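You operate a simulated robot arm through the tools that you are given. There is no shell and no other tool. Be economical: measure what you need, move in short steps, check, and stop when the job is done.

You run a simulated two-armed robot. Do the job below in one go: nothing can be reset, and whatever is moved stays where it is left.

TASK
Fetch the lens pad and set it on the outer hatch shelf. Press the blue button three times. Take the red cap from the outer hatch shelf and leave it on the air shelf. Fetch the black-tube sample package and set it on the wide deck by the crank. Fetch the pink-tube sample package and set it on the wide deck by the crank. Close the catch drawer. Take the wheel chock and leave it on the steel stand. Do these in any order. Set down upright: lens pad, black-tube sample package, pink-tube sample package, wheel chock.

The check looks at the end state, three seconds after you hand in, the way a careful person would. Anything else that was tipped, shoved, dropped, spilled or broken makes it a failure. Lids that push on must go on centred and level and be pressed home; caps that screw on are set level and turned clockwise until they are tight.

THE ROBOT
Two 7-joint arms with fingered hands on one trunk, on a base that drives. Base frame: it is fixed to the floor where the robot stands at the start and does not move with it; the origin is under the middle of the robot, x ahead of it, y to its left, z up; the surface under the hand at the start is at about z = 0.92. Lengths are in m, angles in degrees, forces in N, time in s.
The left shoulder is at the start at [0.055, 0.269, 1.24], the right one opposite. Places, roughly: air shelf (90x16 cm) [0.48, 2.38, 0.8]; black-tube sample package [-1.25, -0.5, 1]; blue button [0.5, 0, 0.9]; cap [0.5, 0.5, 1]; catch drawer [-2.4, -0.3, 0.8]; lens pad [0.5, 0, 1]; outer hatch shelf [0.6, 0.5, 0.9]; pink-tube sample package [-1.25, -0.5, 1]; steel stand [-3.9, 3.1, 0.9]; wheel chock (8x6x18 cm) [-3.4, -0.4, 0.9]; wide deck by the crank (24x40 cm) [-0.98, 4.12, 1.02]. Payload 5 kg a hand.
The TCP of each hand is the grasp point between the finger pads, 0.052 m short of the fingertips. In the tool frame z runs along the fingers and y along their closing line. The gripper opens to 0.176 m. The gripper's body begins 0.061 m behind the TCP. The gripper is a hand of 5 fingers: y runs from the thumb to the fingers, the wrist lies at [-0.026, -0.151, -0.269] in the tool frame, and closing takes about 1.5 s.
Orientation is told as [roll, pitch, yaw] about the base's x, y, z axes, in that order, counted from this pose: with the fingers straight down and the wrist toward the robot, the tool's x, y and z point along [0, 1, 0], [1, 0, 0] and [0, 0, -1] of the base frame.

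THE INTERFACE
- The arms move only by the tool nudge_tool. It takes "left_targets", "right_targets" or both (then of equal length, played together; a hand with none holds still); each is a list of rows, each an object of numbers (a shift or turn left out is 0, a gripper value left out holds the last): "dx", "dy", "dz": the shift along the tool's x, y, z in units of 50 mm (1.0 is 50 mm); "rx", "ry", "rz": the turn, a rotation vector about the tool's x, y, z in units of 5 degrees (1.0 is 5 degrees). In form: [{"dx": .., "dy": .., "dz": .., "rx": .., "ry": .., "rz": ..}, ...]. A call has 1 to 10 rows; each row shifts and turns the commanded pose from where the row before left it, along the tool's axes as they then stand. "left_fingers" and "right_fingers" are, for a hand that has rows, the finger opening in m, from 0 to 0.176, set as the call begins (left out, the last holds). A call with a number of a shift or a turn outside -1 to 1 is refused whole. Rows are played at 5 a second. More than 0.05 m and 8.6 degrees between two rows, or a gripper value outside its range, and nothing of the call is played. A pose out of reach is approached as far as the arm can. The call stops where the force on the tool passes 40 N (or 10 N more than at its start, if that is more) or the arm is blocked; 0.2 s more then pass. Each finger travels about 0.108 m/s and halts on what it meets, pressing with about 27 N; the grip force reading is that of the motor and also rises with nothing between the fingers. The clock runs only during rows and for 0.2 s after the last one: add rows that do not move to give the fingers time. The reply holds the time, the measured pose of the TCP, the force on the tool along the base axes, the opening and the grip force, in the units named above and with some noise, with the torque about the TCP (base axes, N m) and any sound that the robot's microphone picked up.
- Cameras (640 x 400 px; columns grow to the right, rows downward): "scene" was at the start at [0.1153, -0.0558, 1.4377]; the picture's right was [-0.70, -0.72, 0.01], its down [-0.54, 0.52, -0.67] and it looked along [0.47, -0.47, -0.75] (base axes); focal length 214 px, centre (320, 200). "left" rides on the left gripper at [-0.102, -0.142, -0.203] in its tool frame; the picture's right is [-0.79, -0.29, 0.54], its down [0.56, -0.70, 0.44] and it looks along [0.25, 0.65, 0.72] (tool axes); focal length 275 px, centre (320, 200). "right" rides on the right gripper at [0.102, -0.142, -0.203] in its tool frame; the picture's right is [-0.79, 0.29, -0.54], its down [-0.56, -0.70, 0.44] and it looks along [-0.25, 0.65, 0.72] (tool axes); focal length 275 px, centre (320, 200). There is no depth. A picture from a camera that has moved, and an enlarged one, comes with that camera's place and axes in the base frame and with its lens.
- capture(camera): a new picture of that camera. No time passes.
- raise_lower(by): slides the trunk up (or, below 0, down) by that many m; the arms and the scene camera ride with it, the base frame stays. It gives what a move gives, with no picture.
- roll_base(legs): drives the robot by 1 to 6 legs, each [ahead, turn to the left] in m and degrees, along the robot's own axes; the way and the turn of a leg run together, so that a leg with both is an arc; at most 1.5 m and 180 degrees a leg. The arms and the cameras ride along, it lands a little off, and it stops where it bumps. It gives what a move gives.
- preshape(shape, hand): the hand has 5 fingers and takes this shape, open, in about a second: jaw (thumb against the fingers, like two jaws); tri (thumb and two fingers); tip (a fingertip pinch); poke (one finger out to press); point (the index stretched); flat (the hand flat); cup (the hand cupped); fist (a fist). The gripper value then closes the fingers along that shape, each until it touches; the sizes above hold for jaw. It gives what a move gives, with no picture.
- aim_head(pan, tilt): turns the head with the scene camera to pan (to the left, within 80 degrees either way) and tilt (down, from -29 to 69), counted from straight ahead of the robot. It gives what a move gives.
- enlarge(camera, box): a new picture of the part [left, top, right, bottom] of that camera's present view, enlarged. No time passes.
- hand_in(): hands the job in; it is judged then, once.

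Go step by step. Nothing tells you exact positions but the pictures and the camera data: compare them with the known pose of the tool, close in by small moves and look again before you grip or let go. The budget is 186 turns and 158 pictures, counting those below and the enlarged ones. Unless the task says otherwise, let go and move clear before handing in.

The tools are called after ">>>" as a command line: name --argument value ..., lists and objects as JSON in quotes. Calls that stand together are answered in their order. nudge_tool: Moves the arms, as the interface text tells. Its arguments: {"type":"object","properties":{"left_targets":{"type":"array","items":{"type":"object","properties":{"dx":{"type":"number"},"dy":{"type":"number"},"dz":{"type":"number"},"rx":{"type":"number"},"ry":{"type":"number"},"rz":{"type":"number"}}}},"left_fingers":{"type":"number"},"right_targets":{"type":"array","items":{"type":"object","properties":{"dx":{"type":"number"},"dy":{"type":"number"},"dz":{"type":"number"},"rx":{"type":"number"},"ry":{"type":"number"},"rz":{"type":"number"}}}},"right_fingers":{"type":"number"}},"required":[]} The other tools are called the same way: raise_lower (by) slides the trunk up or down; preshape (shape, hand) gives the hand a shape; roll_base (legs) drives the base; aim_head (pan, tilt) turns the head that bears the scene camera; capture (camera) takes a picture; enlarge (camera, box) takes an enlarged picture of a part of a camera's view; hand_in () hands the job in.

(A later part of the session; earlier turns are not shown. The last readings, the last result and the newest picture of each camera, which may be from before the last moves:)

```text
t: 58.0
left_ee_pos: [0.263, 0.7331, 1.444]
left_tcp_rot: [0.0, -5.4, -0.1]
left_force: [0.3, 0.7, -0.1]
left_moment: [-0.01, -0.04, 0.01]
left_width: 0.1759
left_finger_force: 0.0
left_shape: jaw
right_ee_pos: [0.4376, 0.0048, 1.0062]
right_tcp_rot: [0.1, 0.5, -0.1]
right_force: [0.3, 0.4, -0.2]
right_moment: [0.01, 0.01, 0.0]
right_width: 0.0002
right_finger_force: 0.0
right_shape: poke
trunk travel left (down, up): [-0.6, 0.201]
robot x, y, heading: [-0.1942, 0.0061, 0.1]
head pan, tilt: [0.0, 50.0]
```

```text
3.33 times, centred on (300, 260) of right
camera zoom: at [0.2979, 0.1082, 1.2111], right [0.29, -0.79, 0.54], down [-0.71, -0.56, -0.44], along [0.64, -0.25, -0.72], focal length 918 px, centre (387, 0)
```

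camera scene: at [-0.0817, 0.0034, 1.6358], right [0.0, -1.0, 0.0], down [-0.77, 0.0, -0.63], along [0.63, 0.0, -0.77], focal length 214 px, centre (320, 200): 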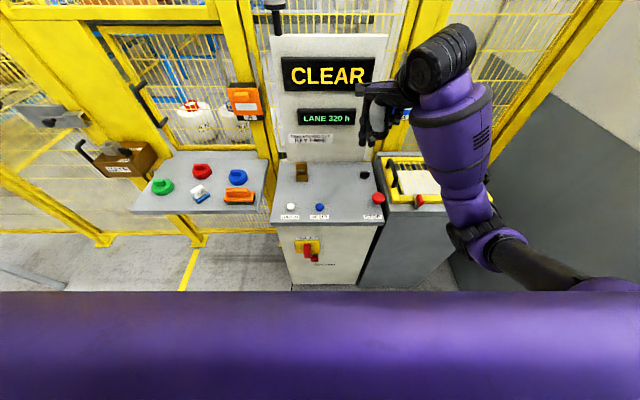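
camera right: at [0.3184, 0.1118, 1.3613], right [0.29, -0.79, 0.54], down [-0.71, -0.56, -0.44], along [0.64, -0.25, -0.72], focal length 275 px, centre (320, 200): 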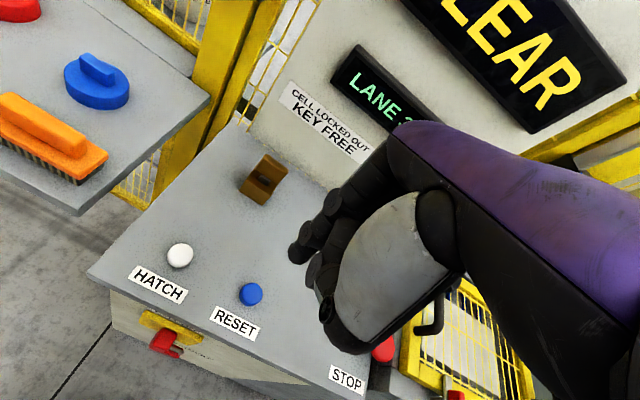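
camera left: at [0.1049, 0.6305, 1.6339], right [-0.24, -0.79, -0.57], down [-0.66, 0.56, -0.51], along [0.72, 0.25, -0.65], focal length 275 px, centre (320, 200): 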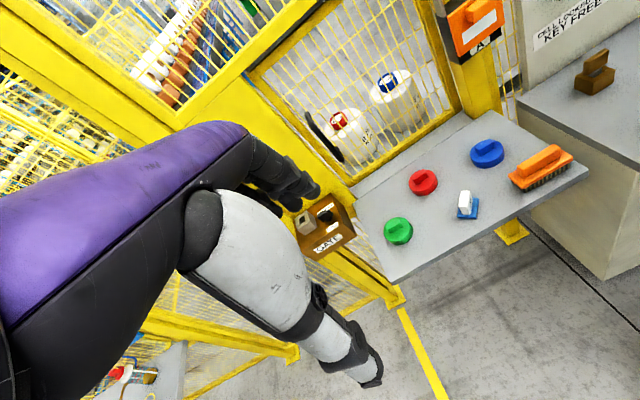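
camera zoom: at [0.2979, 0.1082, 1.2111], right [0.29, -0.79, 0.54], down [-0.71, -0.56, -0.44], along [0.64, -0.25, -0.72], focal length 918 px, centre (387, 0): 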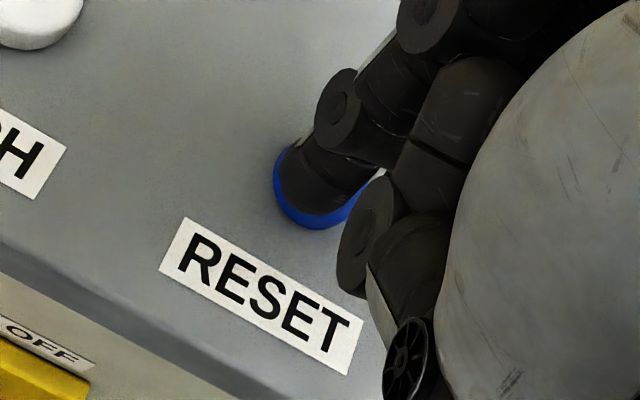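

>>> nudge_tool --right_targets '[{"dx": -0.035, "dy": 0.05, "dz": 0.09}, {}]'

>>> nudge_tool --right_targets '[{"dx": -0.035, "dy": 0.05, "dz": 0.09}, {}]'

>>> nudge_tool --right_targets '[{"dx": -0.035, "dy": 0.05, "dz": 0.09}, {}]'

>>> enlarge --camera "right" --box '[240, 200, 360, 320]'

```text
t: 58.6
left_ee_pos: [0.2649, 0.7321, 1.4457]
left_tcp_rot: [0.0, -5.3, -0.2]
left_force: [0.9, 0.0, 0.3]
left_moment: [-0.01, -0.03, -0.01]
left_width: 0.1761
left_finger_force: 0.1
left_shape: jaw
right_ee_pos: [0.4395, 0.0038, 1.002]
right_tcp_rot: [0.0, 0.5, 0.0]
right_force: [-0.7, -0.3, -0.7]
right_moment: [0.0, 0.03, -0.02]
right_width: 0.0
right_finger_force: 0.1
right_shape: poke
trunk travel left (down, up): [-0.6, 0.201]
robot x, y, heading: [-0.1949, 0.0068, -0.1]
head pan, tilt: [0.0, 50.0]
```

```text
t: 59.2
left_ee_pos: [0.2628, 0.7328, 1.4447]
left_tcp_rot: [0.1, -5.2, -0.1]
left_force: [-0.2, -1.0, -0.4]
left_moment: [-0.01, -0.04, 0.0]
left_width: 0.176
left_finger_force: 0.0
left_shape: jaw
right_ee_pos: [0.4422, 0.0014, 0.9962]
right_tcp_rot: [0.0, 0.5, 0.0]
right_force: [-0.8, 0.7, 0.4]
right_moment: [0.0, -0.01, -0.02]
right_width: 0.0
right_finger_force: 0.2
right_shape: poke
trunk travel left (down, up): [-0.6, 0.201]
robot x, y, heading: [-0.1968, 0.0017, -0.2]
head pan, tilt: [0.0, 50.0]
```

```text
t: 59.8
left_ee_pos: [0.2636, 0.7323, 1.4463]
left_tcp_rot: [0.0, -5.3, -0.2]
left_force: [-0.3, 0.2, -0.1]
left_moment: [-0.01, 0.0, 0.0]
left_width: 0.1759
left_finger_force: 0.2
left_shape: jaw
right_ee_pos: [0.4443, -0.0001, 0.9921]
right_tcp_rot: [0.0, 0.6, 0.0]
right_force: [0.0, -0.7, -0.5]
right_moment: [0.0, 0.05, -0.01]
right_width: 0.0
right_finger_force: 0.1
right_shape: poke
trunk travel left (down, up): [-0.6, 0.201]
robot x, y, heading: [-0.1937, 0.0025, -0.0]
head pan, tilt: [0.0, 50.0]
```

```text
3.33 times, centred on (300, 260) of right
camera zoom: at [0.3052, 0.103, 1.1975], right [0.29, -0.79, 0.54], down [-0.71, -0.56, -0.44], along [0.64, -0.25, -0.72], focal length 918 px, centre (387, 0)
```

zoom: 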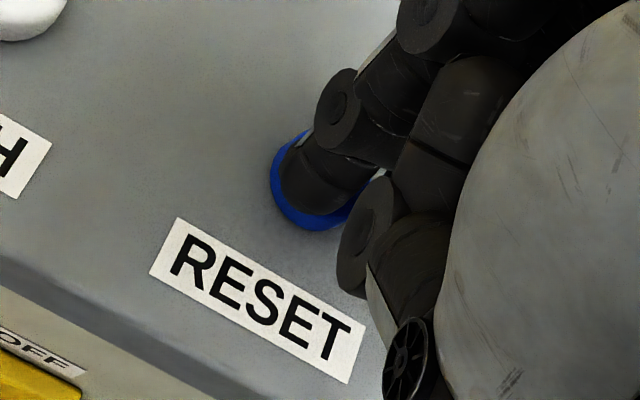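

The button is now in the finger's shadow, so contact is close. Pressing straight down.

>>> nudge_tool --right_targets '[{"dz": 0.08}, {}]'

>>> nudge_tool --right_targets '[{"dz": 0.08}, {}]'

>>> nudge_tool --right_targets '[{"dz": 0.08}, {}]'

```text
t: 60.4
left_ee_pos: [0.2636, 0.732, 1.4461]
left_tcp_rot: [0.0, -5.3, -0.1]
left_force: [0.7, -0.4, 0.6]
left_moment: [-0.02, 0.03, -0.03]
left_width: 0.1759
left_finger_force: 0.0
left_shape: jaw
right_ee_pos: [0.4436, -0.0008, 0.9895]
right_tcp_rot: [0.0, 0.6, 0.0]
right_force: [-0.9, -0.3, 1.6]
right_moment: [0.02, 0.04, -0.01]
right_width: 0.0
right_finger_force: 0.1
right_shape: poke
trunk travel left (down, up): [-0.6, 0.201]
robot x, y, heading: [-0.1935, 0.0052, -0.1]
head pan, tilt: [0.0, 50.0]
```

```text
t: 61.0
left_ee_pos: [0.2637, 0.7318, 1.4455]
left_tcp_rot: [-0.1, -5.3, -0.1]
left_force: [-0.7, -0.2, 0.0]
left_moment: [-0.03, 0.0, -0.03]
left_width: 0.1759
left_finger_force: 0.0
left_shape: jaw
right_ee_pos: [0.4444, -0.001, 0.9854]
right_tcp_rot: [-0.1, 0.5, -0.1]
right_force: [-0.1, 0.0, 2.5]
right_moment: [0.1, -0.01, -0.01]
right_width: 0.0
right_finger_force: 0.0
right_shape: poke
trunk travel left (down, up): [-0.6, 0.201]
robot x, y, heading: [-0.1969, 0.0073, -0.3]
head pan, tilt: [0.0, 50.0]
heard: click
```

```text
t: 61.6
left_ee_pos: [0.262, 0.7323, 1.4456]
left_tcp_rot: [0.1, -5.5, -0.1]
left_force: [0.3, -1.1, -0.1]
left_moment: [-0.01, 0.02, 0.0]
left_width: 0.1762
left_finger_force: 0.0
left_shape: jaw
right_ee_pos: [0.4448, -0.0008, 0.9818]
right_tcp_rot: [0.1, 0.4, 0.0]
right_force: [-0.1, -0.3, 13.7]
right_moment: [0.07, -0.11, -0.04]
right_width: 0.0002
right_finger_force: 0.1
right_shape: poke
trunk travel left (down, up): [-0.6, 0.201]
robot x, y, heading: [-0.1981, 0.0049, 0.1]
head pan, tilt: [0.0, 50.0]
```

Click heard – second press. Lifting and pressing once more.

>>> nudge_tool --right_targets '[{"dz": -0.2}, {"dz": -0.3}, {}]'

>>> capture --camera "scene"

>>> nudge_tool --right_targets '[{"dz": 0.2}, {"dz": 0.15}, {}]'

>>> nudge_tool --right_targets '[{"dz": 0.1}, {}]'

```text
t: 62.4
left_ee_pos: [0.2635, 0.7324, 1.4451]
left_tcp_rot: [0.1, -5.2, -0.1]
left_force: [0.1, -0.6, -0.8]
left_moment: [0.02, 0.04, -0.05]
left_width: 0.1759
left_finger_force: 0.0
left_shape: jaw
right_ee_pos: [0.444, 0.0007, 1.0054]
right_tcp_rot: [-0.1, 0.6, 0.0]
right_force: [0.4, -0.1, -0.7]
right_moment: [0.03, 0.04, 0.03]
right_width: 0.0
right_finger_force: 0.0
right_shape: poke
trunk travel left (down, up): [-0.6, 0.201]
robot x, y, heading: [-0.1919, 0.0025, 0.2]
head pan, tilt: [0.0, 50.0]
```

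```text
96 pictures are left
camera scene: at [-0.0802, 0.0033, 1.6356], right [0.0, -1.0, 0.0], down [-0.78, 0.0, -0.63], along [0.63, 0.0, -0.78], focal length 214 px, centre (320, 200)
```

scene: 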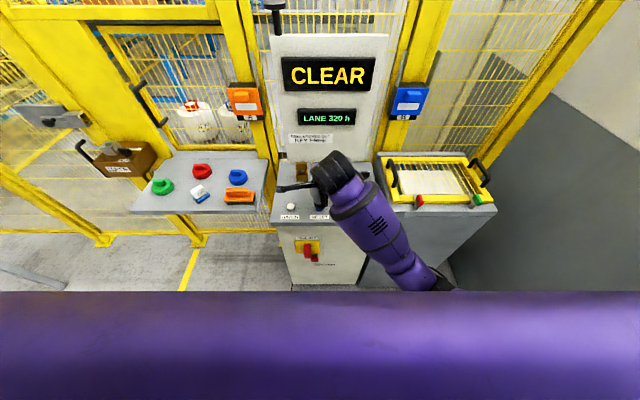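

```text
t: 63.2
left_ee_pos: [0.2634, 0.7331, 1.4457]
left_tcp_rot: [0.1, -5.3, -0.1]
left_force: [0.3, -0.2, -0.3]
left_moment: [-0.04, 0.0, 0.01]
left_width: 0.1761
left_finger_force: 0.1
left_shape: jaw
right_ee_pos: [0.4449, 0.0008, 0.9873]
right_tcp_rot: [0.0, 0.6, -0.1]
right_force: [0.2, 0.3, 0.5]
right_moment: [0.05, -0.06, 0.0]
right_width: 0.0001
right_finger_force: 0.0
right_shape: poke
trunk travel left (down, up): [-0.6, 0.201]
robot x, y, heading: [-0.1945, 0.0026, 0.1]
head pan, tilt: [0.0, 50.0]
```

```text
t: 63.8
left_ee_pos: [0.2637, 0.7328, 1.4463]
left_tcp_rot: [0.0, -5.3, -0.2]
left_force: [0.3, 0.7, -0.4]
left_moment: [-0.01, 0.01, 0.06]
left_width: 0.176
left_finger_force: 0.1
left_shape: jaw
right_ee_pos: [0.4446, -0.0004, 0.9827]
right_tcp_rot: [0.0, 0.5, 0.0]
right_force: [-0.5, -0.1, 3.9]
right_moment: [0.06, 0.02, 0.03]
right_width: 0.0001
right_finger_force: 0.0
right_shape: poke
trunk travel left (down, up): [-0.6, 0.201]
robot x, y, heading: [-0.1906, 0.0024, 0.1]
head pan, tilt: [0.0, 50.0]
heard: click
```

Third click. Raising the right hand well clear, then restoring its jaw shape.

>>> nudge_tool --right_targets '[{"dz": -0.3}, {"dz": -0.7}, {"dz": -0.7}, {"dz": -0.7}, {"dz": -0.7}, {"dz": -0.7}, {"dz": -0.7}, {"dz": -0.4}, {}]'

>>> preshape --hand "right" --shape "jaw"

>>> roll_base --legs '[[0.12, 0]]'

>>> capture --camera "left"

>>> capture --camera "scene"

```text
t: 66.0
left_ee_pos: [0.249, 0.7291, 1.4584]
left_tcp_rot: [-0.3, -8.4, -0.6]
left_force: [-4.0, -0.2, -0.4]
left_moment: [0.06, -0.42, 0.08]
left_width: 0.1761
left_finger_force: 0.1
left_shape: jaw
right_ee_pos: [0.4599, -0.0318, 1.1664]
right_tcp_rot: [-3.0, -0.2, -1.4]
right_force: [-4.3, -0.3, 0.6]
right_moment: [0.01, -0.37, -0.05]
right_width: 0.0001
right_finger_force: 0.0
right_shape: poke
right hand out of reach, approached as far as the arm can: row 6, 7, 8
trunk travel left (down, up): [-0.6, 0.201]
robot x, y, heading: [-0.1937, 0.0035, 0.1]
head pan, tilt: [0.0, 50.0]
stopped in row 9 (right hand): the arm was blocked; the commanded pose is now the measured one
```

```text
t: 66.9
left_ee_pos: [0.2524, 0.7296, 1.4576]
left_tcp_rot: [-0.3, -8.0, -0.4]
left_force: [-0.8, -0.2, 0.1]
left_moment: [-0.02, -0.11, 0.01]
left_width: 0.1761
left_finger_force: 0.1
left_shape: jaw
right_ee_pos: [0.4614, -0.032, 1.1624]
right_tcp_rot: [-3.0, 0.3, -1.4]
right_force: [-0.8, -0.4, 0.3]
right_moment: [-0.02, -0.07, -0.01]
right_width: 0.1759
right_finger_force: 0.1
right_shape: jaw
trunk travel left (down, up): [-0.6, 0.201]
robot x, y, heading: [-0.1955, 0.0015, -0.1]
head pan, tilt: [0.0, 50.0]
```

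```text
t: 68.3
left_ee_pos: [0.3281, 0.7278, 1.4704]
left_tcp_rot: [-0.7, -10.9, -0.4]
left_force: [5.7, -1.9, -3.7]
left_moment: [0.05, 0.54, -0.08]
left_width: 0.1762
left_finger_force: 0.0
left_shape: jaw
right_ee_pos: [0.5509, -0.0625, 1.1659]
right_tcp_rot: [-4.8, -1.5, -3.5]
right_force: [3.9, -1.5, -2.8]
right_moment: [0.27, 0.43, 0.06]
right_width: 0.1757
right_finger_force: 0.0
right_shape: jaw
trunk travel left (down, up): [-0.6, 0.201]
robot x, y, heading: [-0.0991, 0.0027, -0.1]
head pan, tilt: [0.0, 50.0]
stopped in leg 1: the force on the tool passed its limit at 57 N (the readings are from after the stop); the commanded pose is now the measured one
```

```text
95 pictures are left
camera left: at [0.1514, 0.6304, 1.6446], right [-0.19, -0.79, -0.58], down [-0.6, 0.56, -0.57], along [0.78, 0.24, -0.58], focal length 275 px, centre (320, 200)
```

left: 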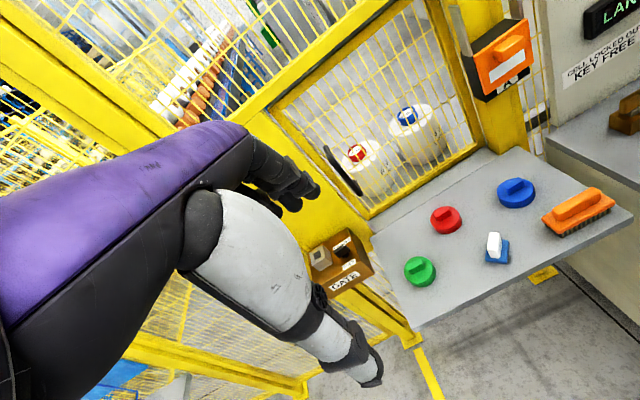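

```text
94 pictures are left
camera scene: at [0.0241, 0.0027, 1.635], right [0.0, -1.0, 0.0], down [-0.78, 0.0, -0.63], along [0.63, 0.0, -0.78], focal length 214 px, centre (320, 200)
```

scene: 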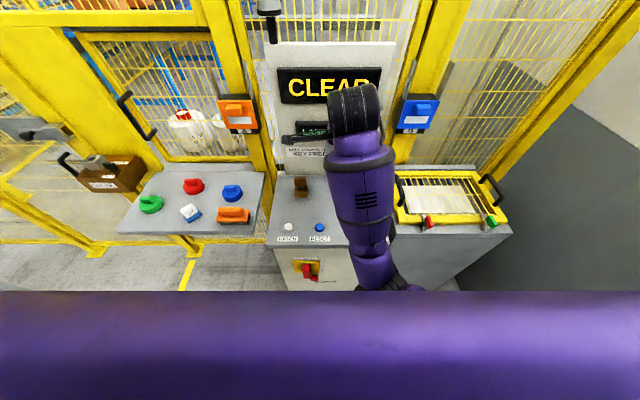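

Knocks during drives shift the arm's commanded pose, but nothing was touched. Levelling the left hand and bringing it toward the red cap.

>>> nudge_tool --left_fingers 0.1 --left_targets '[{"rx": 0.7, "ry": 0.05}, {"rx": 0.75, "ry": 0.05}, {"rx": 0.7}, {"dx": -0.25, "dy": 0.5, "dz": 0.5}, {"dx": -0.25, "dy": 0.5, "dz": 0.5}, {"dx": -0.25, "dy": 0.5, "dz": 0.5}, {"dx": -0.25, "dy": 0.5, "dz": 0.5}, {"dx": -0.25, "dy": 0.5, "dz": 0.5}, {"dx": -0.25, "dy": 0.5, "dz": 0.5}, {}]'

>>> capture --camera "left"

```text
t: 70.5
left_ee_pos: [0.4566, 0.6587, 1.3131]
left_tcp_rot: [0.4, 1.4, 0.0]
left_force: [-1.3, -0.6, 1.0]
left_moment: [0.06, -0.09, 0.01]
left_width: 0.1002
left_finger_force: 0.1
left_shape: jaw
right_ee_pos: [0.5449, -0.0606, 1.17]
right_tcp_rot: [-4.9, -1.9, -3.4]
right_force: [-1.1, -0.5, 0.9]
right_moment: [0.0, -0.13, -0.01]
right_width: 0.1758
right_finger_force: 0.0
right_shape: jaw
trunk travel left (down, up): [-0.6, 0.201]
robot x, y, heading: [-0.0951, 0.0024, 0.3]
head pan, tilt: [0.0, 50.0]
```

```text
93 pictures are left
camera left: at [0.3219, 0.556, 1.5193], right [-0.3, -0.79, -0.54], down [-0.71, 0.56, -0.42], along [0.63, 0.26, -0.73], focal length 275 px, centre (320, 200)
```

left: 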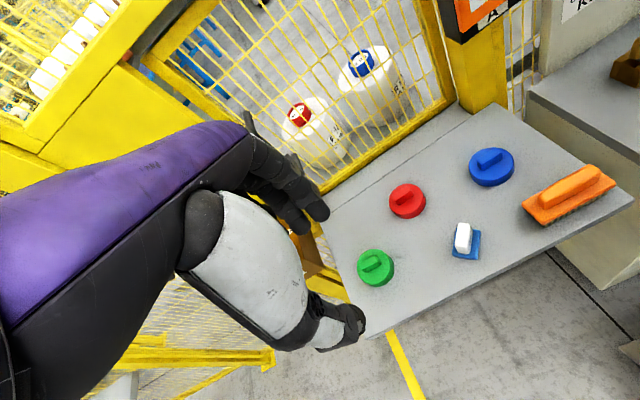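

>>> nudge_tool --left_targets '[{"dx": -0.25, "dy": 0.52, "dz": 0.4, "rx": -0.28}, {"dx": -0.25, "dy": 0.52, "dz": 0.4}, {"dx": -0.25, "dy": 0.52, "dz": 0.4}, {"dx": -0.25, "dy": 0.52, "dz": 0.4}, {"dx": -0.25, "dy": 0.52, "dz": 0.4}, {"dx": -0.25, "dy": 0.52, "dz": 0.4}, {"dx": -0.25, "dy": 0.52, "dz": 0.4}, {"dx": -0.25, "dy": 0.52, "dz": 0.4}, {}]'

>>> capture --camera "left"

>>> enlarge --camera "scene" --box '[100, 100, 280, 240]'

```text
t: 72.5
left_ee_pos: [0.6648, 0.559, 1.1525]
left_tcp_rot: [0.3, 0.2, -0.1]
left_force: [-1.4, 1.0, 0.3]
left_moment: [-0.04, -0.15, 0.03]
left_width: 0.1002
left_finger_force: 0.1
left_shape: jaw
right_ee_pos: [0.5443, -0.0594, 1.1713]
right_tcp_rot: [-5.0, -1.9, -3.4]
right_force: [-1.9, 0.4, 0.8]
right_moment: [-0.06, -0.15, -0.02]
right_width: 0.1758
right_finger_force: 0.1
right_shape: jaw
trunk travel left (down, up): [-0.6, 0.201]
robot x, y, heading: [-0.0956, 0.005, 0.1]
head pan, tilt: [0.0, 50.0]
```

```text
92 pictures are left
camera left: at [0.5237, 0.456, 1.3542], right [-0.29, -0.79, -0.54], down [-0.7, 0.56, -0.44], along [0.65, 0.26, -0.71], focal length 275 px, centre (320, 200)
```

left: 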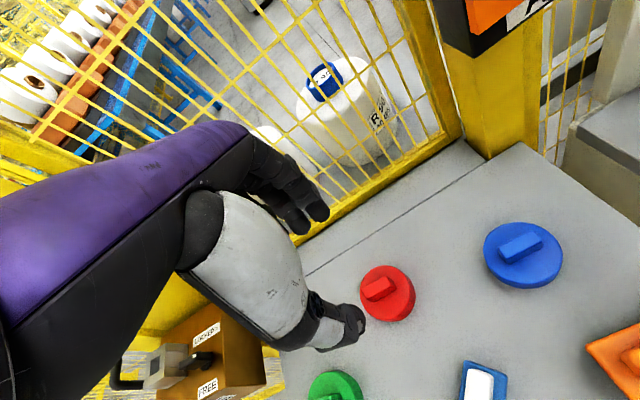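

```text
2.86 times, centred on (190, 170) of scene
camera zoom: at [0.0151, 0.0039, 1.6359], right [0.0, -1.0, 0.0], down [-0.77, 0.0, -0.63], along [0.63, 0.0, -0.77], focal length 613 px, centre (691, 286)
```

zoom: 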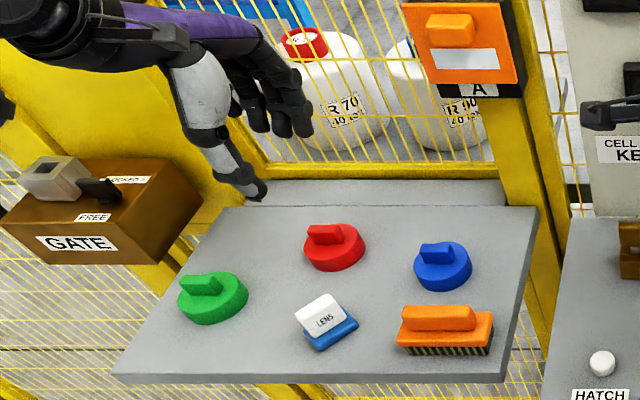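

The knob is right under the left TCP. Descending to just above it.

>>> nudge_tool --left_targets '[{"dx": 0.06, "dz": 0.7}, {"dz": 0.7}, {"dz": 0.7}, {"dz": 0.3}, {}]'

>>> enlarge --camera "left" --box '[240, 160, 460, 340]'

>>> enlarge --camera "scene" --box '[140, 110, 260, 220]'

```text
t: 73.7
left_ee_pos: [0.6644, 0.5611, 1.0311]
left_tcp_rot: [0.3, 0.2, -0.1]
left_force: [0.0, -0.2, -0.1]
left_moment: [-0.08, 0.0, -0.01]
left_width: 0.1002
left_finger_force: 0.2
left_shape: jaw
right_ee_pos: [0.5459, -0.0607, 1.1702]
right_tcp_rot: [-4.9, -1.8, -3.4]
right_force: [-0.1, 0.4, 0.1]
right_moment: [-0.05, 0.04, 0.0]
right_width: 0.1757
right_finger_force: 0.2
right_shape: jaw
trunk travel left (down, up): [-0.6, 0.201]
robot x, y, heading: [-0.0983, 0.0032, -0.2]
head pan, tilt: [0.0, 50.0]
```

```text
2.22 times, centred on (350, 250) of left
camera zoom: at [0.5241, 0.46, 1.2337], right [-0.29, -0.79, -0.54], down [-0.7, 0.56, -0.44], along [0.65, 0.25, -0.72], focal length 612 px, centre (253, 89)
```

zoom: 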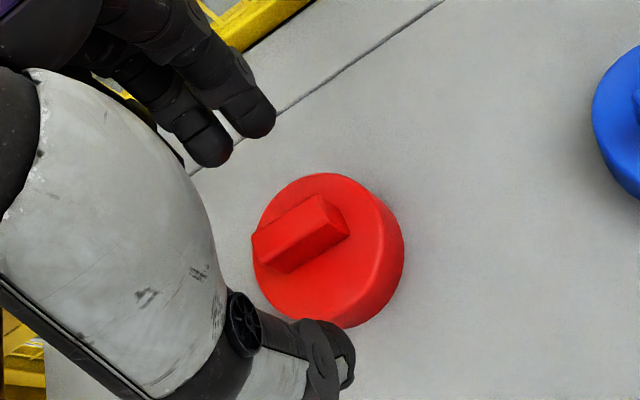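

```text
3.64 times, centred on (200, 165) of scene
camera zoom: at [0.0169, 0.004, 1.6357], right [0.0, -1.0, 0.0], down [-0.78, 0.0, -0.63], along [0.63, 0.0, -0.78], focal length 780 px, centre (756, 327)
```

zoom: 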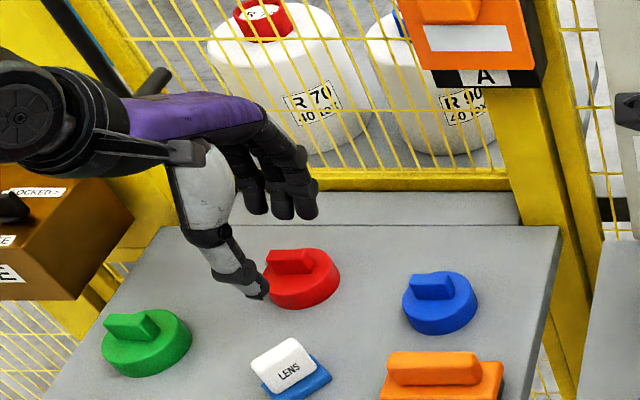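

>>> nudge_tool --left_targets '[{"dy": 0.06, "dz": 0.3}, {"dz": 0.2}, {}]'

>>> nudge_tool --left_fingers 0.0 --left_targets '[{}, {}, {}, {}, {}, {}, {}, {}]'

>>> enlarge --camera "left" --box '[240, 160, 460, 340]'

```text
t: 74.5
left_ee_pos: [0.6667, 0.561, 1.0061]
left_tcp_rot: [0.3, 0.2, -0.2]
left_force: [0.5, 0.0, 0.4]
left_moment: [-0.03, 0.02, 0.03]
left_width: 0.1001
left_finger_force: 0.1
left_shape: jaw
right_ee_pos: [0.5458, -0.0609, 1.1694]
right_tcp_rot: [-4.9, -1.7, -3.4]
right_force: [0.0, -0.8, 0.6]
right_moment: [0.0, -0.01, 0.02]
right_width: 0.1757
right_finger_force: 0.1
right_shape: jaw
trunk travel left (down, up): [-0.6, 0.201]
robot x, y, heading: [-0.0983, 0.0008, -0.3]
head pan, tilt: [0.0, 50.0]
```

```text
t: 76.3
left_ee_pos: [0.6666, 0.5608, 1.0059]
left_tcp_rot: [0.3, 0.3, -0.1]
left_force: [0.2, 0.1, 1.2]
left_moment: [0.02, -0.05, -0.06]
left_width: 0.0131
left_finger_force: 27.3
left_shape: jaw
right_ee_pos: [0.5451, -0.0618, 1.1709]
right_tcp_rot: [-4.9, -1.8, -3.3]
right_force: [0.0, -0.1, -0.2]
right_moment: [-0.01, -0.02, -0.01]
right_width: 0.176
right_finger_force: 0.1
right_shape: jaw
trunk travel left (down, up): [-0.6, 0.201]
robot x, y, heading: [-0.1004, 0.0065, -0.0]
head pan, tilt: [0.0, 50.0]
```

```text
2.22 times, centred on (350, 250) of left
camera zoom: at [0.5269, 0.4596, 1.2087], right [-0.29, -0.79, -0.54], down [-0.7, 0.56, -0.44], along [0.65, 0.25, -0.72], focal length 612 px, centre (253, 89)
```

zoom: 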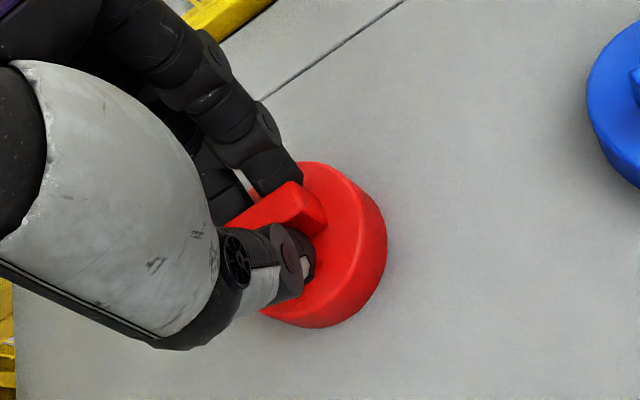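

Gripped on the knob. Lifting gently.

>>> nudge_tool --left_targets '[{"dz": -0.3}, {"dz": -0.7}, {"dz": -0.7}, {"dz": -0.7}, {"dz": -0.7}, {"dz": -0.7}, {}]'

>>> capture --camera "left"

>>> aim_head --pan 78 --tilt 25

>>> capture --camera "scene"

```text
t: 77.9
left_ee_pos: [0.6683, 0.5604, 1.1953]
left_tcp_rot: [0.3, 0.2, -0.1]
left_force: [1.0, 0.3, -0.2]
left_moment: [-0.11, 0.05, -0.02]
left_width: 0.0132
left_finger_force: 27.0
left_shape: jaw
right_ee_pos: [0.5461, -0.0594, 1.1686]
right_tcp_rot: [-5.0, -1.8, -3.5]
right_force: [-0.6, 0.6, 0.1]
right_moment: [-0.06, 0.04, 0.0]
right_width: 0.1756
right_finger_force: 0.1
right_shape: jaw
trunk travel left (down, up): [-0.6, 0.201]
robot x, y, heading: [-0.0982, 0.0046, 0.2]
head pan, tilt: [0.0, 50.0]
```

```text
87 pictures are left
camera left: at [0.5282, 0.4584, 1.3989], right [-0.29, -0.79, -0.54], down [-0.7, 0.56, -0.44], along [0.65, 0.25, -0.72], focal length 275 px, centre (320, 200)
```

left: 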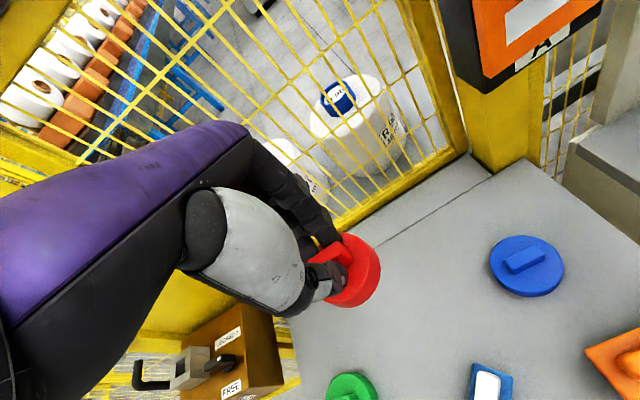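

```text
t: 79.4
left_ee_pos: [0.6685, 0.5596, 1.1967]
left_tcp_rot: [0.3, 0.2, 0.0]
left_force: [-0.3, 0.7, 0.1]
left_moment: [-0.01, -0.01, 0.03]
left_width: 0.0132
left_finger_force: 26.7
left_shape: jaw
right_ee_pos: [0.5447, -0.0604, 1.1698]
right_tcp_rot: [-4.8, -1.9, -3.5]
right_force: [0.0, -0.6, 0.2]
right_moment: [-0.02, 0.01, -0.02]
right_width: 0.176
right_finger_force: 0.1
right_shape: jaw
trunk travel left (down, up): [-0.6, 0.201]
robot x, y, heading: [-0.0982, 0.0018, 0.1]
head pan, tilt: [78.0, 25.0]
```

```text
86 pictures are left
camera scene: at [-0.0403, 0.0935, 1.674], right [0.98, -0.21, -0.01], down [-0.1, -0.41, -0.9], along [0.18, 0.89, -0.43], focal length 214 px, centre (320, 200)
```

scene: 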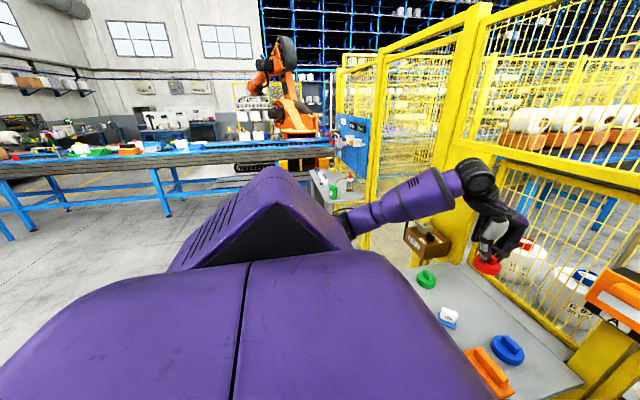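

The cap is held. The air shelf is the grey table along the fence at about (0.48, 2.4). I'll back up, turn left, drive along and turn back to face it.

>>> roll_base --legs '[[-0.35, 0]]'

>>> roll_base --legs '[[0, 90]]'

>>> aim_head --pan -15 --tilt 25

>>> capture --camera "scene"

```text
t: 82.0
left_ee_pos: [0.3031, 0.5616, 1.2219]
left_tcp_rot: [0.5, -1.7, 0.0]
left_force: [-6.2, 1.2, 3.1]
left_moment: [-0.01, -0.68, 0.12]
left_width: 0.013
left_finger_force: 26.7
left_shape: jaw
right_ee_pos: [0.1902, -0.0619, 1.1844]
right_tcp_rot: [-4.6, -4.9, -3.8]
right_force: [-7.8, -0.2, 3.9]
right_moment: [-0.05, -0.83, -0.14]
right_width: 0.1755
right_finger_force: 0.1
right_shape: jaw
trunk travel left (down, up): [-0.6, 0.201]
robot x, y, heading: [-0.4194, 0.004, 0.2]
head pan, tilt: [78.0, 25.0]
stopped in leg 1: the force on the tool passed its limit at 68 N (the readings are from after the stop); the commanded pose is now the measured one
```

```text
t: 88.3
left_ee_pos: [-0.9871, 0.7274, 1.215]
left_tcp_rot: [0.3, -1.2, 90.9]
left_force: [0.1, 0.0, 0.7]
left_moment: [-0.02, 0.02, -0.01]
left_width: 0.0133
left_finger_force: 26.8
left_shape: jaw
right_ee_pos: [-0.3436, 0.624, 1.1635]
right_tcp_rot: [-6.7, -3.8, 86.4]
right_force: [0.5, -0.2, -0.2]
right_moment: [0.02, 0.01, 0.0]
right_width: 0.1757
right_finger_force: 0.0
right_shape: jaw
trunk travel left (down, up): [-0.6, 0.201]
robot x, y, heading: [-0.4015, 0.0041, 91.2]
head pan, tilt: [78.0, 25.0]
```

```text
t: 90.0
left_ee_pos: [-0.9852, 0.7113, 1.2262]
left_tcp_rot: [0.5, -2.0, 90.9]
left_force: [0.6, -0.9, 0.2]
left_moment: [0.0, 0.12, 0.05]
left_width: 0.0129
left_finger_force: 27.2
left_shape: jaw
right_ee_pos: [-0.3416, 0.6075, 1.1706]
right_tcp_rot: [-6.8, -4.5, 86.4]
right_force: [0.3, 0.4, 0.4]
right_moment: [0.01, 0.08, -0.02]
right_width: 0.176
right_finger_force: 0.1
right_shape: jaw
trunk travel left (down, up): [-0.6, 0.201]
robot x, y, heading: [-0.4005, 0.0025, 91.3]
head pan, tilt: [-15.0, 25.0]
```

```text
85 pictures are left
camera scene: at [-0.3791, 0.1299, 1.6731], right [0.97, -0.24, 0.0], down [-0.1, -0.42, -0.9], along [0.22, 0.87, -0.43], focal length 214 px, centre (320, 200)
```

scene: 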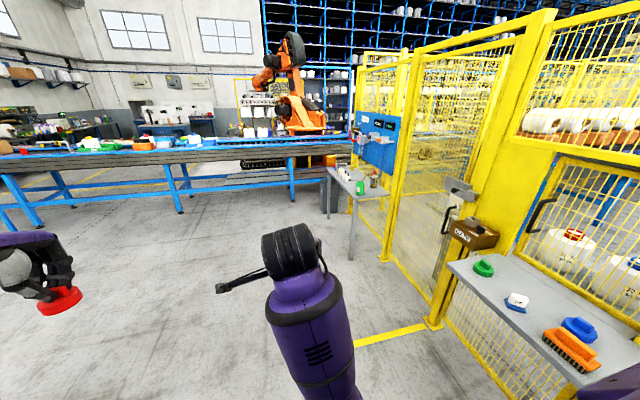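

>>> enlarge --camera "scene" --box '[310, 120, 420, 220]'

>>> roll_base --legs '[[1.0, 0], [1.0, 0]]'

>>> aim_head --pan -70 --tilt 35

>>> capture --camera "scene"

```text
4.00 times, centred on (365, 170) of scene
camera zoom: at [-0.3791, 0.1299, 1.6731], right [0.97, -0.24, 0.0], down [-0.1, -0.42, -0.9], along [0.22, 0.87, -0.43], focal length 858 px, centre (140, 320)
```

zoom: 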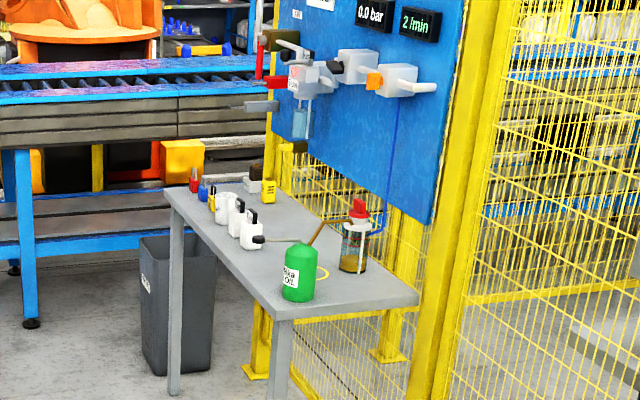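

```text
t: 103.7
left_ee_pos: [-1.0314, 2.7109, 1.2253]
left_tcp_rot: [0.5, -2.0, 91.1]
left_force: [-0.7, 0.7, -0.3]
left_moment: [-0.03, -0.06, 0.01]
left_width: 0.0127
left_finger_force: 27.1
left_shape: jaw
right_ee_pos: [-0.3863, 2.609, 1.1705]
right_tcp_rot: [-6.9, -4.5, 86.6]
right_force: [0.2, 1.2, -0.8]
right_moment: [-0.04, -0.03, 0.0]
right_width: 0.1762
right_finger_force: 0.0
right_shape: jaw
trunk travel left (down, up): [-0.6, 0.201]
robot x, y, heading: [-0.4424, 2.0055, 91.4]
head pan, tilt: [-15.0, 25.0]
```

```text
t: 104.9
left_ee_pos: [-1.0292, 2.6931, 1.2362]
left_tcp_rot: [0.6, -2.7, 91.0]
left_force: [0.5, -0.2, 0.2]
left_moment: [0.06, 0.04, 0.02]
left_width: 0.0129
left_finger_force: 26.8
left_shape: jaw
right_ee_pos: [-0.3846, 2.5973, 1.1811]
right_tcp_rot: [-6.7, -6.4, 86.7]
right_force: [1.2, -0.5, -0.2]
right_moment: [0.04, 0.04, 0.0]
right_width: 0.1759
right_finger_force: 0.0
right_shape: jaw
trunk travel left (down, up): [-0.6, 0.201]
robot x, y, heading: [-0.4436, 2.0022, 91.5]
head pan, tilt: [-70.0, 35.0]
```

```text
83 pictures are left
camera scene: at [-0.3613, 2.0714, 1.6582], right [0.37, -0.93, 0.01], down [-0.53, -0.22, -0.82], along [0.76, 0.29, -0.58], focal length 214 px, centre (320, 200)
```

scene: 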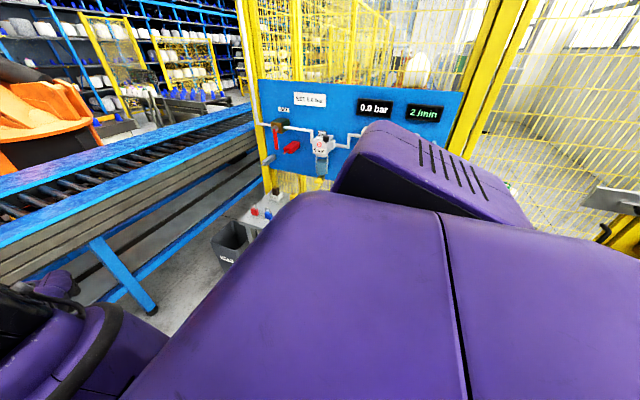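

The way is clear. Turning right to face the air shelf.

>>> roll_base --legs '[[0, -91]]'

>>> aim_head --pan 10 --tilt 45

>>> capture --camera "scene"

>>> capture --camera "left"

```text
t: 111.2
left_ee_pos: [0.2538, 2.585, 1.2356]
left_tcp_rot: [0.6, -2.7, 0.4]
left_force: [0.7, 0.2, -0.7]
left_moment: [0.01, 0.01, 0.0]
left_width: 0.013
left_finger_force: 27.3
left_shape: jaw
right_ee_pos: [0.1508, 1.9223, 1.1718]
right_tcp_rot: [-9.1, -5.9, -4.5]
right_force: [-0.8, -0.1, -0.3]
right_moment: [-0.03, -0.04, -0.01]
right_width: 0.1759
right_finger_force: 0.1
right_shape: jaw
trunk travel left (down, up): [-0.6, 0.201]
robot x, y, heading: [-0.4434, 2.0204, 1.1]
head pan, tilt: [-70.0, 35.0]
```

```text
t: 112.7
left_ee_pos: [0.2369, 2.5812, 1.2447]
left_tcp_rot: [0.6, -3.3, 0.4]
left_force: [0.1, -0.7, 1.0]
left_moment: [0.16, -0.01, 0.03]
left_width: 0.0127
left_finger_force: 27.2
left_shape: jaw
right_ee_pos: [0.1378, 1.9181, 1.179]
right_tcp_rot: [-9.3, -6.8, -4.5]
right_force: [0.0, -0.8, 0.3]
right_moment: [0.13, 0.05, 0.04]
right_width: 0.1761
right_finger_force: 0.0
right_shape: jaw
trunk travel left (down, up): [-0.6, 0.201]
robot x, y, heading: [-0.4446, 2.0226, 1.1]
head pan, tilt: [10.0, 45.0]
```

```text
82 pictures are left
camera scene: at [-0.326, 2.035, 1.6425], right [0.19, -0.98, 0.0], down [-0.7, -0.13, -0.7], along [0.68, 0.13, -0.72], focal length 214 px, centre (320, 200)
```

scene: 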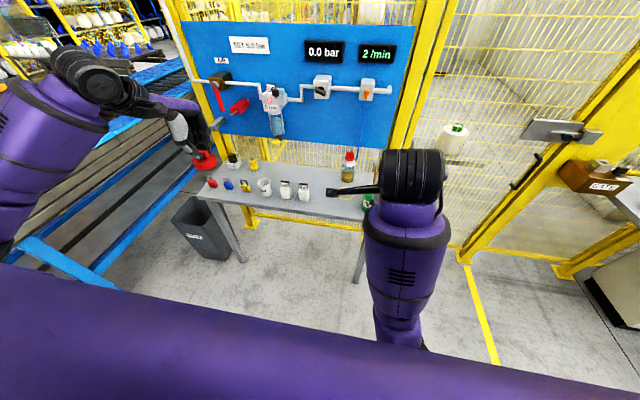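

```text
81 pictures are left
camera left: at [0.0864, 2.4774, 1.4372], right [-0.25, -0.79, -0.57], down [-0.68, 0.56, -0.48], along [0.69, 0.27, -0.67], focal length 275 px, centre (320, 200)
```

left: 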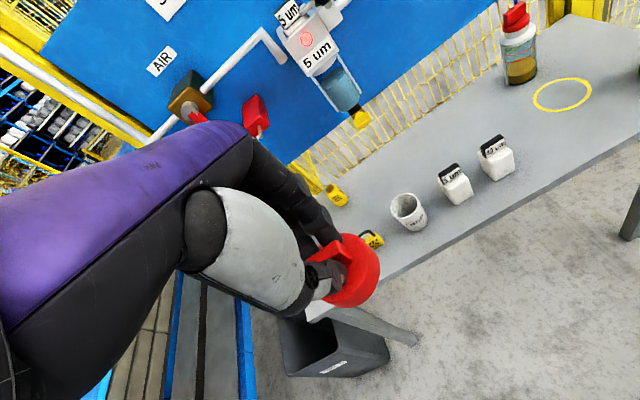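

The shelf has bottles along its front and a clear spot around (0.48, 2.18) between the white bottles and the yellow ring. I'll lower the trunk, move in slightly, and bring the cap over it.

>>> raise_lower --by -0.12

>>> roll_base --legs '[[0.1, 0]]'

>>> nudge_tool --left_targets '[{"rx": 0.6}, {"dx": -0.6}, {"dx": -0.8}, {"dx": -0.8}, {"dx": -0.8}, {"dx": -0.8}, {"dx": -0.8}, {"dx": -0.8}, {"dx": -0.8}, {}]'

>>> capture --camera "left"

```text
t: 114.2
left_ee_pos: [0.2376, 2.5839, 1.1258]
left_tcp_rot: [0.7, -3.5, 0.5]
left_force: [-0.5, -0.6, -0.1]
left_moment: [0.06, -0.05, 0.04]
left_width: 0.0131
left_finger_force: 27.4
left_shape: jaw
right_ee_pos: [0.1407, 1.9009, 1.0498]
right_tcp_rot: [-11.7, -7.2, -5.0]
right_force: [-0.3, -0.1, 0.8]
right_moment: [0.04, 0.01, 0.01]
right_width: 0.1762
right_finger_force: 0.0
right_shape: jaw
trunk travel left (down, up): [-0.48, 0.321]
robot x, y, heading: [-0.4425, 2.0203, 0.9]
head pan, tilt: [10.0, 45.0]
```

```text
t: 115.6
left_ee_pos: [0.3404, 2.5846, 1.1233]
left_tcp_rot: [0.6, -3.0, 0.4]
left_force: [1.7, 0.1, -1.4]
left_moment: [-0.06, 0.15, -0.05]
left_width: 0.0129
left_finger_force: 26.6
left_shape: jaw
right_ee_pos: [0.2441, 1.9024, 1.0508]
right_tcp_rot: [-11.7, -7.2, -5.0]
right_force: [1.0, -0.2, -0.6]
right_moment: [0.02, 0.18, -0.03]
right_width: 0.1761
right_finger_force: 0.0
right_shape: jaw
trunk travel left (down, up): [-0.48, 0.321]
robot x, y, heading: [-0.3421, 2.0213, 1.3]
head pan, tilt: [10.0, 45.0]
```

```text
t: 117.8
left_ee_pos: [0.3268, 2.2758, 1.128]
left_tcp_rot: [0.6, -1.1, 0.6]
left_force: [0.6, 1.2, -0.1]
left_moment: [-0.1, 0.01, -0.01]
left_width: 0.013
left_finger_force: 26.4
left_shape: jaw
right_ee_pos: [0.23, 1.8999, 1.0567]
right_tcp_rot: [-12.1, -8.0, -5.1]
right_force: [0.4, 0.0, 0.7]
right_moment: [-0.08, -0.05, -0.01]
right_width: 0.1761
right_finger_force: 0.0
right_shape: jaw
trunk travel left (down, up): [-0.48, 0.321]
robot x, y, heading: [-0.3433, 2.0223, 1.3]
head pan, tilt: [10.0, 45.0]
```

```text
80 pictures are left
camera left: at [0.1828, 2.1702, 1.3267], right [-0.27, -0.79, -0.55], down [-0.7, 0.56, -0.45], along [0.66, 0.27, -0.7], focal length 275 px, centre (320, 200)
```

left: 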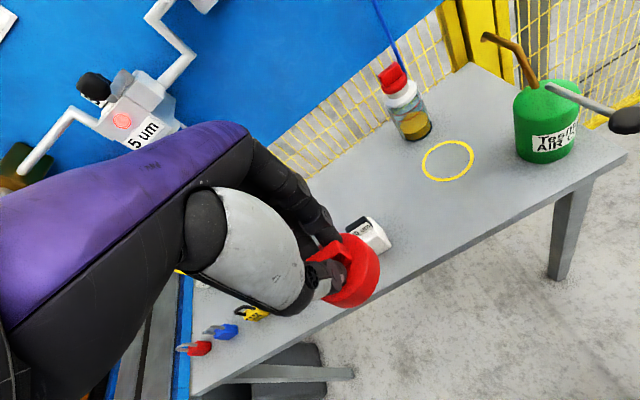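

Spot confirmed. Moving the cap over (0.46, 2.18).

>>> nudge_tool --left_targets '[{"dx": -0.39, "dy": 0.53, "rx": 0.2}, {"dx": -0.39, "dy": 0.53}, {"dx": -0.39, "dy": 0.53, "dz": 0.3}, {"dx": -0.39, "dy": 0.53, "dz": 0.5}, {"dx": -0.39, "dy": 0.53, "dz": 0.5}, {"dz": 0.5}, {}]'

>>> capture --camera "left"

>>> capture --camera "scene"

```text
t: 119.4
left_ee_pos: [0.4588, 2.1787, 1.0389]
left_tcp_rot: [0.6, -0.1, 0.5]
left_force: [0.1, -0.7, -0.3]
left_moment: [0.04, 0.01, 0.0]
left_width: 0.0129
left_finger_force: 26.6
left_shape: jaw
right_ee_pos: [0.2307, 1.8988, 1.0565]
right_tcp_rot: [-11.9, -8.1, -5.1]
right_force: [0.1, -0.7, 0.2]
right_moment: [0.06, 0.06, 0.03]
right_width: 0.176
right_finger_force: 0.0
right_shape: jaw
trunk travel left (down, up): [-0.48, 0.321]
robot x, y, heading: [-0.3415, 2.0194, 1.0]
head pan, tilt: [10.0, 45.0]
```

```text
79 pictures are left
camera left: at [0.3197, 2.0739, 1.2402], right [-0.28, -0.79, -0.55], down [-0.71, 0.56, -0.44], along [0.65, 0.27, -0.71], focal length 275 px, centre (320, 200)
```

left: 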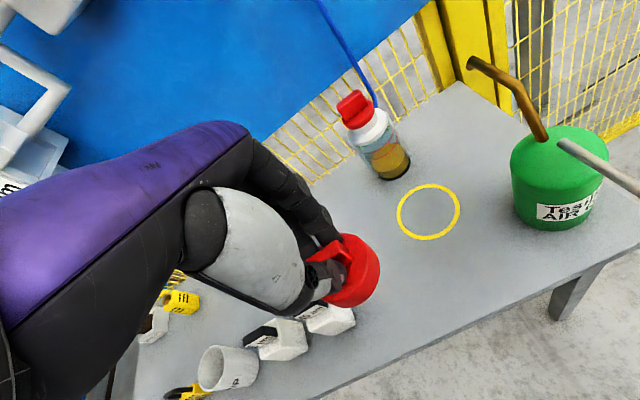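

```text
78 pictures are left
camera scene: at [-0.2158, 2.0378, 1.5221], right [0.19, -0.98, 0.0], down [-0.7, -0.13, -0.7], along [0.68, 0.13, -0.72], focal length 214 px, centre (320, 200)
```

scene: 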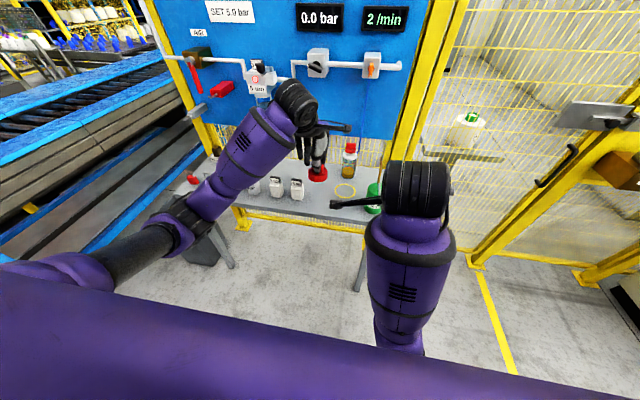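

Descending onto the shelf, slow at the end.

>>> nudge_tool --left_targets '[{"dz": 0.6}, {"dz": 0.6}, {"dz": 0.6}, {"dz": 0.5}, {"dz": 0.3}, {}]'

>>> enlarge --camera "left" --box '[220, 180, 460, 360]'

>>> enlarge --camera "scene" --box '[220, 90, 400, 230]'

```text
t: 120.5
left_ee_pos: [0.4498, 2.1802, 0.9416]
left_tcp_rot: [0.5, -2.0, 0.5]
left_force: [-2.0, 0.5, 1.1]
left_moment: [-0.13, -0.2, 0.01]
left_width: 0.0127
left_finger_force: 27.1
left_shape: jaw
right_ee_pos: [0.2135, 1.8979, 1.067]
right_tcp_rot: [-12.0, -9.0, -5.1]
right_force: [-2.6, -0.2, 1.4]
right_moment: [0.04, -0.25, 0.05]
right_width: 0.1761
right_finger_force: 0.1
right_shape: jaw
trunk travel left (down, up): [-0.48, 0.321]
robot x, y, heading: [-0.3424, 2.019, 1.0]
head pan, tilt: [10.0, 45.0]
stopped in row 5 (left hand): the force on the tool passed its limit at 48 N (the readings are from after the stop); the commanded pose is now the measured one
```

```text
2.22 times, centred on (340, 270) of left
camera zoom: at [0.303, 2.0768, 1.1374], right [-0.26, -0.79, -0.56], down [-0.69, 0.56, -0.46], along [0.67, 0.26, -0.69], focal length 612 px, centre (276, 44)
```

zoom: 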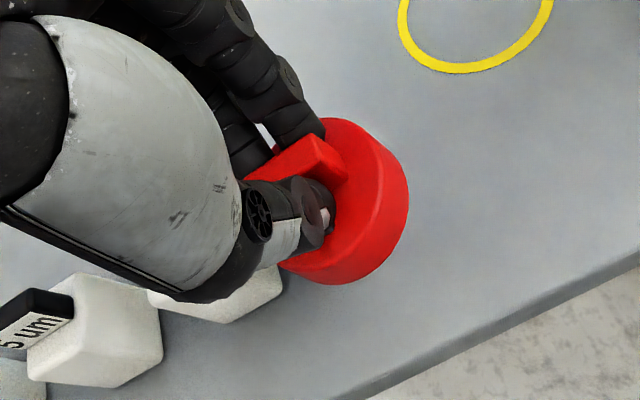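

```text
2.86 times, centred on (310, 160) of scene
camera zoom: at [-0.219, 2.0384, 1.5223], right [0.19, -0.98, 0.0], down [-0.7, -0.14, -0.7], along [0.69, 0.13, -0.72], focal length 613 px, centre (349, 314)
```

zoom: 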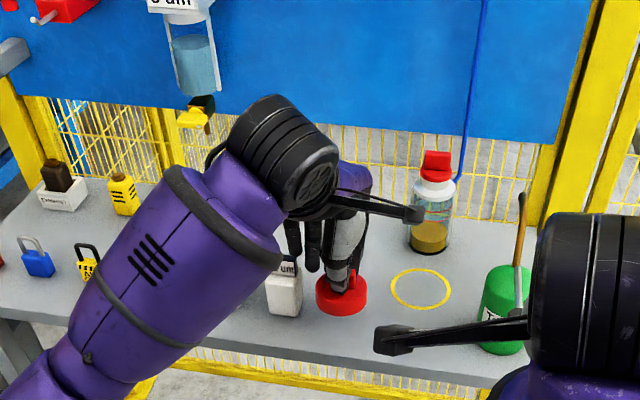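

It stopped early; a finger may be near the white bottle on the left. I'll look closely.

>>> enlarge --camera "scene" --box '[280, 130, 350, 190]'

>>> nudge_tool --left_targets '[{"dz": -0.3}, {"dx": -0.3, "rx": 0.3}, {"dx": -0.4}, {}]'

>>> enlarge --camera "scene" --box '[250, 120, 390, 220]'

```text
6.67 times, centred on (315, 160) of scene
camera zoom: at [-0.219, 2.0384, 1.5223], right [0.19, -0.98, 0.0], down [-0.7, -0.14, -0.7], along [0.69, 0.13, -0.72], focal length 1430 px, centre (353, 467)
```

zoom: 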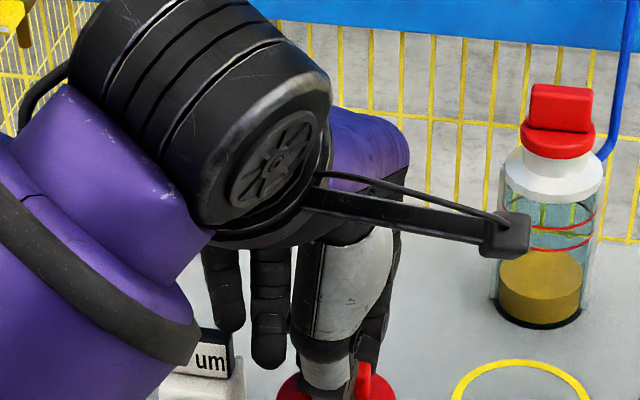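

```text
t: 121.5
left_ee_pos: [0.453, 2.1458, 0.9513]
left_tcp_rot: [0.5, -0.2, 0.4]
left_force: [0.0, 0.7, -1.1]
left_moment: [-0.08, 0.02, -0.03]
left_width: 0.0132
left_finger_force: 27.3
left_shape: jaw
right_ee_pos: [0.2162, 1.8988, 1.0628]
right_tcp_rot: [-11.9, -8.8, -5.1]
right_force: [1.4, -0.3, -0.8]
right_moment: [-0.02, 0.1, 0.02]
right_width: 0.1763
right_finger_force: 0.1
right_shape: jaw
trunk travel left (down, up): [-0.48, 0.321]
robot x, y, heading: [-0.3394, 2.0229, 1.0]
head pan, tilt: [10.0, 45.0]
```

```text
4.00 times, centred on (320, 170) of scene
camera zoom: at [-0.215, 2.0387, 1.5219], right [0.19, -0.98, 0.0], down [-0.7, -0.14, -0.7], along [0.68, 0.13, -0.72], focal length 858 px, centre (320, 320)
```

zoom: 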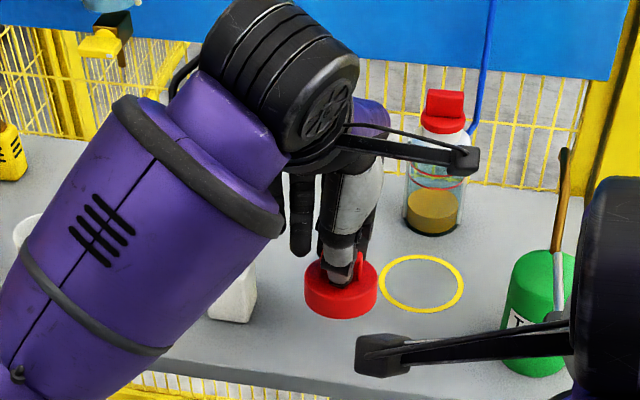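

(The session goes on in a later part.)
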